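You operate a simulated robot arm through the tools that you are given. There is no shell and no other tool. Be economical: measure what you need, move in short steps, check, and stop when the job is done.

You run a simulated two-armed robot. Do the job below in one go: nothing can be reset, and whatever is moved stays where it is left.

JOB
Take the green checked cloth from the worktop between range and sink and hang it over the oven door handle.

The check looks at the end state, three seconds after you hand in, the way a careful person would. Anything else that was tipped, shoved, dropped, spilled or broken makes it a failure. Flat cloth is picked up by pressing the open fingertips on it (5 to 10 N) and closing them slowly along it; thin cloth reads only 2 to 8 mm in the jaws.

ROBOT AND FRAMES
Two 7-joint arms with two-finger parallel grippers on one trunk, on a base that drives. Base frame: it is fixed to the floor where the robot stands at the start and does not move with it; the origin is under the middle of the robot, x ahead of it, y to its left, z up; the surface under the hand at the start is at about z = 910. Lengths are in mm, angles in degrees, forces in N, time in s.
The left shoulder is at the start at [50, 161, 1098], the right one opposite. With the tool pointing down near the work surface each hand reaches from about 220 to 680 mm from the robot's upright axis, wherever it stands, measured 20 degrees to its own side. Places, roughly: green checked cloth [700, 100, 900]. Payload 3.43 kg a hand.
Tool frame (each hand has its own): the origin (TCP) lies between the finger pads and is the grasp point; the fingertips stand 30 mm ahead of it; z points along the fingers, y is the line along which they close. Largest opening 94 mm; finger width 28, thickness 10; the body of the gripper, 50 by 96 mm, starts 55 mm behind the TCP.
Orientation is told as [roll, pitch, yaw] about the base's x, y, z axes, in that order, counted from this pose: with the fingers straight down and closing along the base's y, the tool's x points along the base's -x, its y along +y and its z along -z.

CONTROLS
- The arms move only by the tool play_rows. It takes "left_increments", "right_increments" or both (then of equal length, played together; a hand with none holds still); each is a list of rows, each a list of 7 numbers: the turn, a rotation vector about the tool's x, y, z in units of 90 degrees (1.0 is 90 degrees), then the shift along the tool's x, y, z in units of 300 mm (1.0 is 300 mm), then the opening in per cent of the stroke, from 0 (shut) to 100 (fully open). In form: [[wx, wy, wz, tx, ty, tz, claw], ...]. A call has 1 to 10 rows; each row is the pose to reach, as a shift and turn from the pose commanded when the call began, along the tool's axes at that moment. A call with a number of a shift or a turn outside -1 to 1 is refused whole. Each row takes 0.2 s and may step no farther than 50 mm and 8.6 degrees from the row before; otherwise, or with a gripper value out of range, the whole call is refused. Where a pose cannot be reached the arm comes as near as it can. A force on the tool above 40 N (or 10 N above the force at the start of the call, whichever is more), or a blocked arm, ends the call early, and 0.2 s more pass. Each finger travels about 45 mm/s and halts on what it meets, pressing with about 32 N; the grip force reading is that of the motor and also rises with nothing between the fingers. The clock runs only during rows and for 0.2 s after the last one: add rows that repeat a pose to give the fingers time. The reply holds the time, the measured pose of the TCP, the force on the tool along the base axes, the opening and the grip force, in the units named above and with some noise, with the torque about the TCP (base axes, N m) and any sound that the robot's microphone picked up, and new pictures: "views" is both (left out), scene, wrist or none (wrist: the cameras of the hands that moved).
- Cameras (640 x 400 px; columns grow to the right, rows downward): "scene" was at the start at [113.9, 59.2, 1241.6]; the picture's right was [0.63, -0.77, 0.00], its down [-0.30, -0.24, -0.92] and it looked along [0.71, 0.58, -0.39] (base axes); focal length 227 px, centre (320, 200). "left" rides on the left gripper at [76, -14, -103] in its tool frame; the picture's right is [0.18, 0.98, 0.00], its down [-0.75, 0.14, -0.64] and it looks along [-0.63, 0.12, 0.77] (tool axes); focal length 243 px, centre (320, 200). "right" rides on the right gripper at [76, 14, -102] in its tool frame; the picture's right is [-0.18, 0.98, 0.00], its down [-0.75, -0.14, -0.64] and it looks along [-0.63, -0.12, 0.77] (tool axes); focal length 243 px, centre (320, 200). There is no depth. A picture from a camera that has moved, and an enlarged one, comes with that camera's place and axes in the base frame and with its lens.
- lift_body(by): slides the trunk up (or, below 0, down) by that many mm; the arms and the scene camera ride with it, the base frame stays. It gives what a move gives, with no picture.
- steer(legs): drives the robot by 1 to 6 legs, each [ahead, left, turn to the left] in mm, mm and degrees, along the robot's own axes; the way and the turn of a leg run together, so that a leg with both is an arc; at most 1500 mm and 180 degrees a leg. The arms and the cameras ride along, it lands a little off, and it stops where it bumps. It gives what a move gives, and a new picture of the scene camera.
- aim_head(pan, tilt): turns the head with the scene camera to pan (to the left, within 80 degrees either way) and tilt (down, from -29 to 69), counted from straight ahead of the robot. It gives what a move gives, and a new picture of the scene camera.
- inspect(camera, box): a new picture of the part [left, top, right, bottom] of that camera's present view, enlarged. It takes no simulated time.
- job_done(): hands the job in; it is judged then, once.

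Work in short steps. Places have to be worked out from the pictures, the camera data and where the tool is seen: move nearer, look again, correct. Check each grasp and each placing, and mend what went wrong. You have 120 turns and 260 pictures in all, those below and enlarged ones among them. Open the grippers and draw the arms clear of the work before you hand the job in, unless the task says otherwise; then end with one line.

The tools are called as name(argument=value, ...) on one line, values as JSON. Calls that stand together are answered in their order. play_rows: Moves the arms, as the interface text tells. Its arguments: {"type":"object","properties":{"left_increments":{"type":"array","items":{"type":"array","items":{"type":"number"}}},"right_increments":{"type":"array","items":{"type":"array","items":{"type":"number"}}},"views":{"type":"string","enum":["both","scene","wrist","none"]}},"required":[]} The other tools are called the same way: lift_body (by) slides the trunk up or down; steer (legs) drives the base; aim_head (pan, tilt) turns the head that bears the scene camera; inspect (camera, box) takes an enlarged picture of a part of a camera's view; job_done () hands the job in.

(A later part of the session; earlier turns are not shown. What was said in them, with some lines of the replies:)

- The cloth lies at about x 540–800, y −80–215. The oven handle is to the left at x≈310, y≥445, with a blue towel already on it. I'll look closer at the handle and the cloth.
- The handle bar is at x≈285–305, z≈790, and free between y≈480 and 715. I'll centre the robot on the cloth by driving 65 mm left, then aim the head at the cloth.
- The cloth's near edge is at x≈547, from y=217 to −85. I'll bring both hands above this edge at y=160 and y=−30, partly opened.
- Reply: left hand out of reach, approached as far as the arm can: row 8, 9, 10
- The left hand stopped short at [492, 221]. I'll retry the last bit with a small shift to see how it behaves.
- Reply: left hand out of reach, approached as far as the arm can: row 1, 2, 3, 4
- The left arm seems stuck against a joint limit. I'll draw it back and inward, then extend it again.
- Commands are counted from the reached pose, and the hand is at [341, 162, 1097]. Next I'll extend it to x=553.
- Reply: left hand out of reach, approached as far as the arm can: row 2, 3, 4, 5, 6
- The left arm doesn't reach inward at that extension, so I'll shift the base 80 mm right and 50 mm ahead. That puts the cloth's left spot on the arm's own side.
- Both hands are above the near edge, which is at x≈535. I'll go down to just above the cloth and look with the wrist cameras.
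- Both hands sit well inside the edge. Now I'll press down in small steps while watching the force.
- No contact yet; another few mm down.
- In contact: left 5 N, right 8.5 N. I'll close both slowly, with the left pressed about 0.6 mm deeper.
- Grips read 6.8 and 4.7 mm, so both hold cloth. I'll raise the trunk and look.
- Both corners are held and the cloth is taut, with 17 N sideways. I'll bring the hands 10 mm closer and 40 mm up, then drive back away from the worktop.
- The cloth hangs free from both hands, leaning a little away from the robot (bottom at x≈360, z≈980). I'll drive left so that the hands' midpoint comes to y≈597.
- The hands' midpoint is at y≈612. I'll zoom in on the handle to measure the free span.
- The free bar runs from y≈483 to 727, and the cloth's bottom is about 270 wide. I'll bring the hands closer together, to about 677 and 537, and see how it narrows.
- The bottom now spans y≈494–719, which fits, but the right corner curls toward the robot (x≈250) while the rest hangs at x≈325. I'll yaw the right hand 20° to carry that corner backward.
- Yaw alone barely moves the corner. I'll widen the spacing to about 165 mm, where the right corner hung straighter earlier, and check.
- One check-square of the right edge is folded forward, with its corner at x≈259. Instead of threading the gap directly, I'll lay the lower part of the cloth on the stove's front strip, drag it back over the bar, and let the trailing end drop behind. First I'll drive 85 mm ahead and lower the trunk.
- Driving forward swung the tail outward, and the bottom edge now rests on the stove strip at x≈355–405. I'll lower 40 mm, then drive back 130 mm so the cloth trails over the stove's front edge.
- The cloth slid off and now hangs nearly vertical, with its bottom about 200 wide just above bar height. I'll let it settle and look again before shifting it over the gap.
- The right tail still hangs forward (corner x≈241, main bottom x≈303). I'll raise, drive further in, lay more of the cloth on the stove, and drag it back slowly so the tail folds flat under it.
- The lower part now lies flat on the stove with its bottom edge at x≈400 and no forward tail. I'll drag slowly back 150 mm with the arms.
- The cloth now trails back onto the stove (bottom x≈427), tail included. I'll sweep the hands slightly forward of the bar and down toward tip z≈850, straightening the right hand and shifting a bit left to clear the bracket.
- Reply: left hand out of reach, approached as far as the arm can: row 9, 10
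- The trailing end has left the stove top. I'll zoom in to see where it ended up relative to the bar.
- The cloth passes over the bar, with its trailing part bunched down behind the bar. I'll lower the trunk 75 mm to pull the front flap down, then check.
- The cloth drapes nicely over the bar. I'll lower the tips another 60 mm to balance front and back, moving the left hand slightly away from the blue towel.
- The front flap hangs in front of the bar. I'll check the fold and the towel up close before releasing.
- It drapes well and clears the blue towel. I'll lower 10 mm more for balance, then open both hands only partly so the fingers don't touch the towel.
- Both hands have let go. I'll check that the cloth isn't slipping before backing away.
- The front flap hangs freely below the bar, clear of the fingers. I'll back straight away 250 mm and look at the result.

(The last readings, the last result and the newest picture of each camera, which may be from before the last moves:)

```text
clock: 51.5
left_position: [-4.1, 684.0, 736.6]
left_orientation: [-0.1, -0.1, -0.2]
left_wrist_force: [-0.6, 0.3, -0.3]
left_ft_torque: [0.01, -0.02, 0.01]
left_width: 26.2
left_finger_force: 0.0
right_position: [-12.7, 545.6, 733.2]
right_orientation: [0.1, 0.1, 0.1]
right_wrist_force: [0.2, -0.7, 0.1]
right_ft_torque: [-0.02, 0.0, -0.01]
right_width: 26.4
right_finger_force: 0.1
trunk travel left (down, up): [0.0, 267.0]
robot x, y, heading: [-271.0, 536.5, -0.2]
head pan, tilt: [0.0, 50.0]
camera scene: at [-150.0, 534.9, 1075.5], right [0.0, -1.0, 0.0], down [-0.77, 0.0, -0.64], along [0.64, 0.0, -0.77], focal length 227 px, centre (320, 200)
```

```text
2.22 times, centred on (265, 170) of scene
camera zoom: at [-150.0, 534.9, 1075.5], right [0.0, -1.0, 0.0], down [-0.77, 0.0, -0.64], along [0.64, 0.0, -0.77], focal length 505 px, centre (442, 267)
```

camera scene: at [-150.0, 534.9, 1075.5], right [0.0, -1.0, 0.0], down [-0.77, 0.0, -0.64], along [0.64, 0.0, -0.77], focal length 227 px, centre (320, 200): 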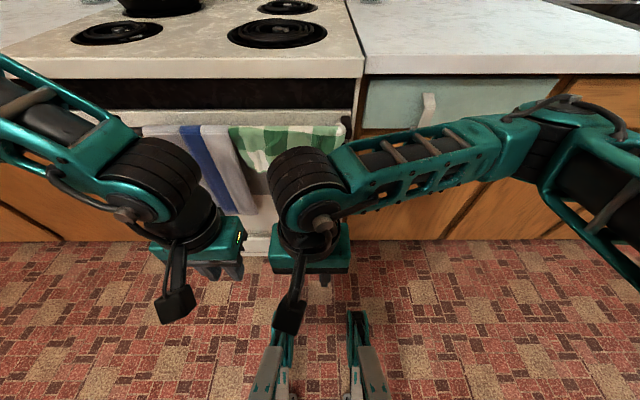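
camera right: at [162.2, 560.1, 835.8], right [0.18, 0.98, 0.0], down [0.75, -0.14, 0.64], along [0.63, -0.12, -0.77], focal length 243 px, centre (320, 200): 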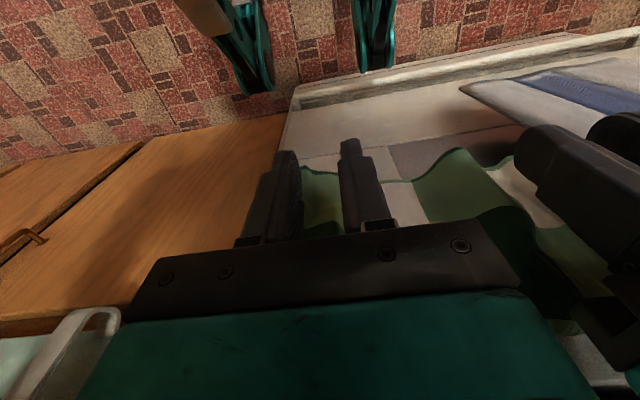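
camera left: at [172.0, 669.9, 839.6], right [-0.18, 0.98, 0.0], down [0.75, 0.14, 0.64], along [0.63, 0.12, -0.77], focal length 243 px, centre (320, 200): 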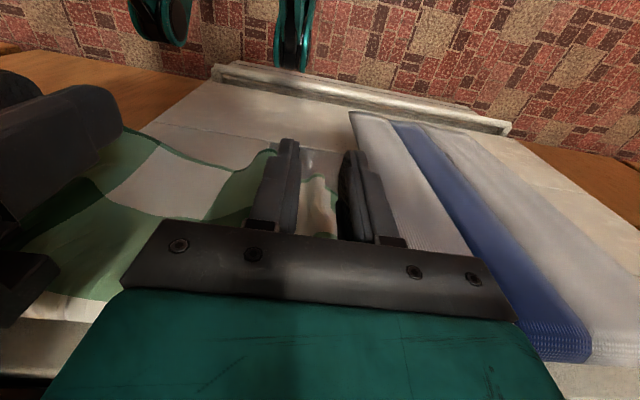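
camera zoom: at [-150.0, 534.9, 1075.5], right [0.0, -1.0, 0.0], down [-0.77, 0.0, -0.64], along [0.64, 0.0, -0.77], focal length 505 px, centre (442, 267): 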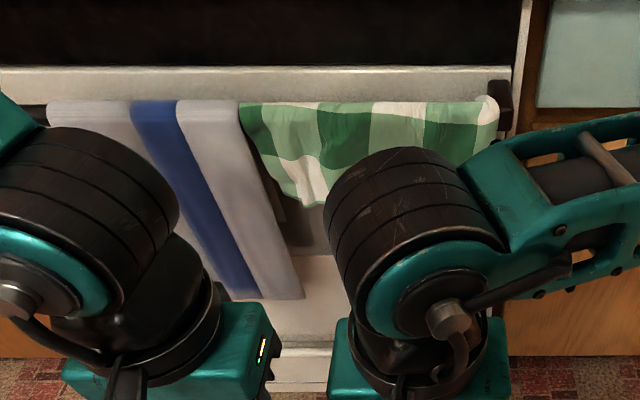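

The cloth hangs over the bar. I'll drive farther back and raise the trunk for a clear look.

steer(legs=[[-300, 0, 0]])

lift_body(by=200)

aim_head(pan=8, tilt=30)

inspect(camera="scene", box=[200, 130, 420, 290])

```text
clock: 53.5
left_position: [-297.7, 684.6, 736.1]
left_orientation: [-0.2, 0.0, -0.4]
left_wrist_force: [0.5, -0.6, 0.6]
left_ft_torque: [-0.03, 0.01, 0.02]
left_width: 26.2
left_finger_force: 0.0
right_position: [-308.7, 547.3, 734.2]
right_orientation: [0.0, 0.1, -0.1]
right_wrist_force: [-0.3, -0.9, -0.3]
right_ft_torque: [-0.01, 0.02, -0.01]
right_width: 26.1
right_finger_force: 0.1
trunk travel left (down, up): [0.0, 267.0]
robot x, y, heading: [-562.2, 535.4, -0.3]
head pan, tilt: [0.0, 50.0]
camera scene: at [-444.3, 536.3, 1075.5], right [-0.01, -1.0, 0.0], down [-0.77, 0.01, -0.64], along [0.64, 0.0, -0.77], focal length 227 px, centre (320, 200)
```

scene: 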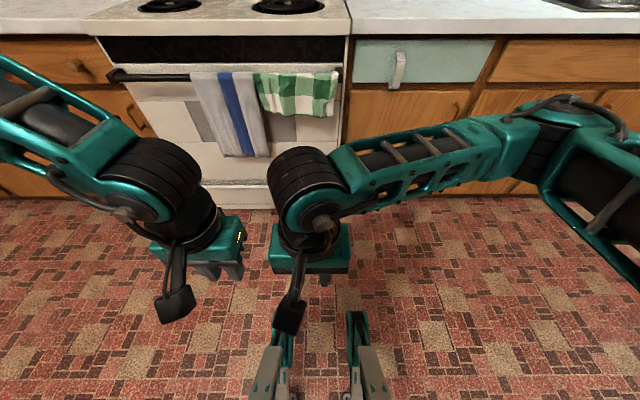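

```text
clock: 55.7
left_position: [-298.6, 686.0, 936.0]
left_orientation: [-0.1, 0.0, -0.3]
left_wrist_force: [0.1, 0.3, -0.7]
left_ft_torque: [0.02, 0.0, 0.03]
left_width: 26.3
left_finger_force: 0.0
right_position: [-307.7, 546.0, 933.4]
right_orientation: [0.0, 0.0, -0.2]
right_wrist_force: [-0.1, 1.0, -0.4]
right_ft_torque: [0.01, 0.0, -0.03]
right_width: 26.4
right_finger_force: 0.1
trunk travel left (down, up): [-200.0, 67.0]
robot x, y, heading: [-564.4, 537.4, -0.5]
head pan, tilt: [0.0, 50.0]
```

```text
clock: 56.5
left_position: [-298.4, 685.2, 936.7]
left_orientation: [-0.1, 0.0, -0.3]
left_wrist_force: [-0.6, 0.6, 0.9]
left_ft_torque: [0.01, 0.01, 0.01]
left_width: 26.5
left_finger_force: 0.0
right_position: [-309.1, 547.3, 933.1]
right_orientation: [0.0, 0.0, -0.2]
right_wrist_force: [0.1, 0.3, -0.2]
right_ft_torque: [0.04, 0.01, -0.01]
right_width: 26.0
right_finger_force: 0.0
trunk travel left (down, up): [-200.0, 67.0]
robot x, y, heading: [-563.8, 537.5, -0.2]
head pan, tilt: [8.0, 30.0]
camera scene: at [-431.7, 548.8, 1304.9], right [0.13, -0.99, 0.0], down [-0.5, -0.07, -0.87], along [0.86, 0.11, -0.5], focal length 227 px, centre (320, 200)
```

scene: 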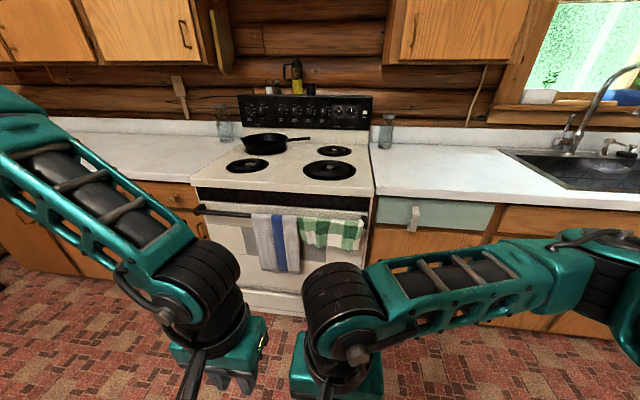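

```text
2.50 times, centred on (310, 210) of scene
camera zoom: at [-431.7, 548.8, 1304.9], right [0.13, -0.99, 0.0], down [-0.5, -0.07, -0.87], along [0.86, 0.11, -0.5], focal length 568 px, centre (345, 175)
```

zoom: 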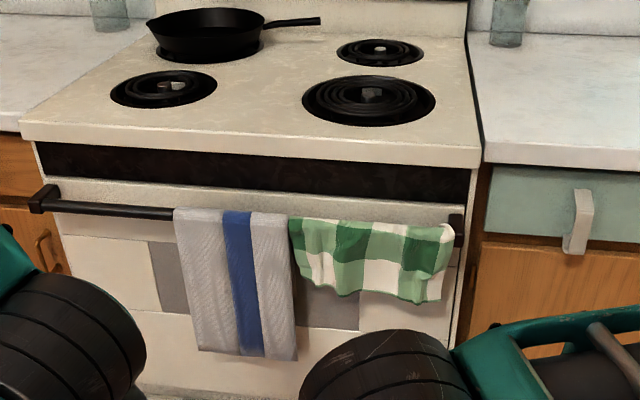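

The green cloth hangs neatly over the handle beside the undisturbed blue towel, and nothing else has moved. I'll open the grippers fully and take one last look at whether it stays put.

play_rows(left_increments=[[0, 0, 0, 0, 0, 0, 60], [0, 0, 0, 0, 0, 0, 100], [0, 0, 0, 0, 0, 0, 100], [0, 0, 0, 0, 0, 0, 100], [0, 0, 0, 0, 0, 0, 100], [0, 0, 0, 0, 0, 0, 100]], right_increments=[[0, 0, 0, 0, 0, 0, 60], [0, 0, 0, 0, 0, 0, 100], [0, 0, 0, 0, 0, 0, 100], [0, 0, 0, 0, 0, 0, 100], [0, 0, 0, 0, 0, 0, 100], [0, 0, 0, 0, 0, 0, 100]], views="none")

inspect(camera="scene", box=[200, 130, 420, 290])

```text
clock: 57.9
left_position: [-298.7, 684.2, 936.5]
left_orientation: [-0.1, 0.1, -0.3]
left_wrist_force: [0.8, -0.6, -1.1]
left_ft_torque: [0.0, 0.02, 0.02]
left_width: 93.7
left_finger_force: 0.1
right_position: [-307.8, 546.5, 933.6]
right_orientation: [0.0, 0.0, -0.1]
right_wrist_force: [-0.5, -0.7, -0.3]
right_ft_torque: [-0.04, -0.02, 0.0]
right_width: 93.8
right_finger_force: 0.2
trunk travel left (down, up): [-200.0, 67.0]
robot x, y, heading: [-565.2, 537.0, -0.2]
head pan, tilt: [8.0, 30.0]
```

```text
2.50 times, centred on (310, 210) of scene
camera zoom: at [-431.7, 548.9, 1305.0], right [0.13, -0.99, 0.0], down [-0.5, -0.07, -0.87], along [0.86, 0.11, -0.5], focal length 568 px, centre (345, 175)
```

zoom: 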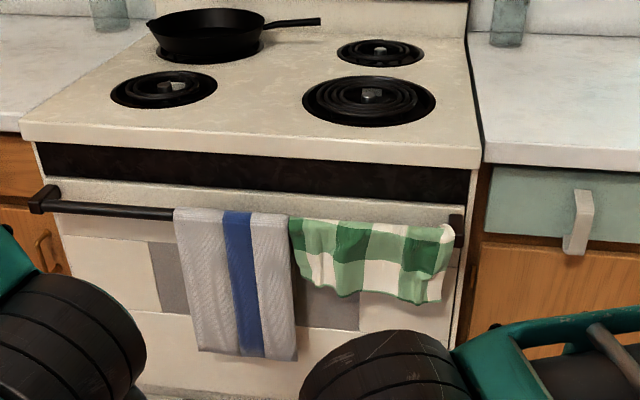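

The cloth is stable on the handle, and the arms are clear and open. I'm handing in.

job_done()

```text
The job is handed in.
```

The green checked cloth is hanging over the oven door handle, just to the right of the blue-striped towel, and I saw nothing else moved.
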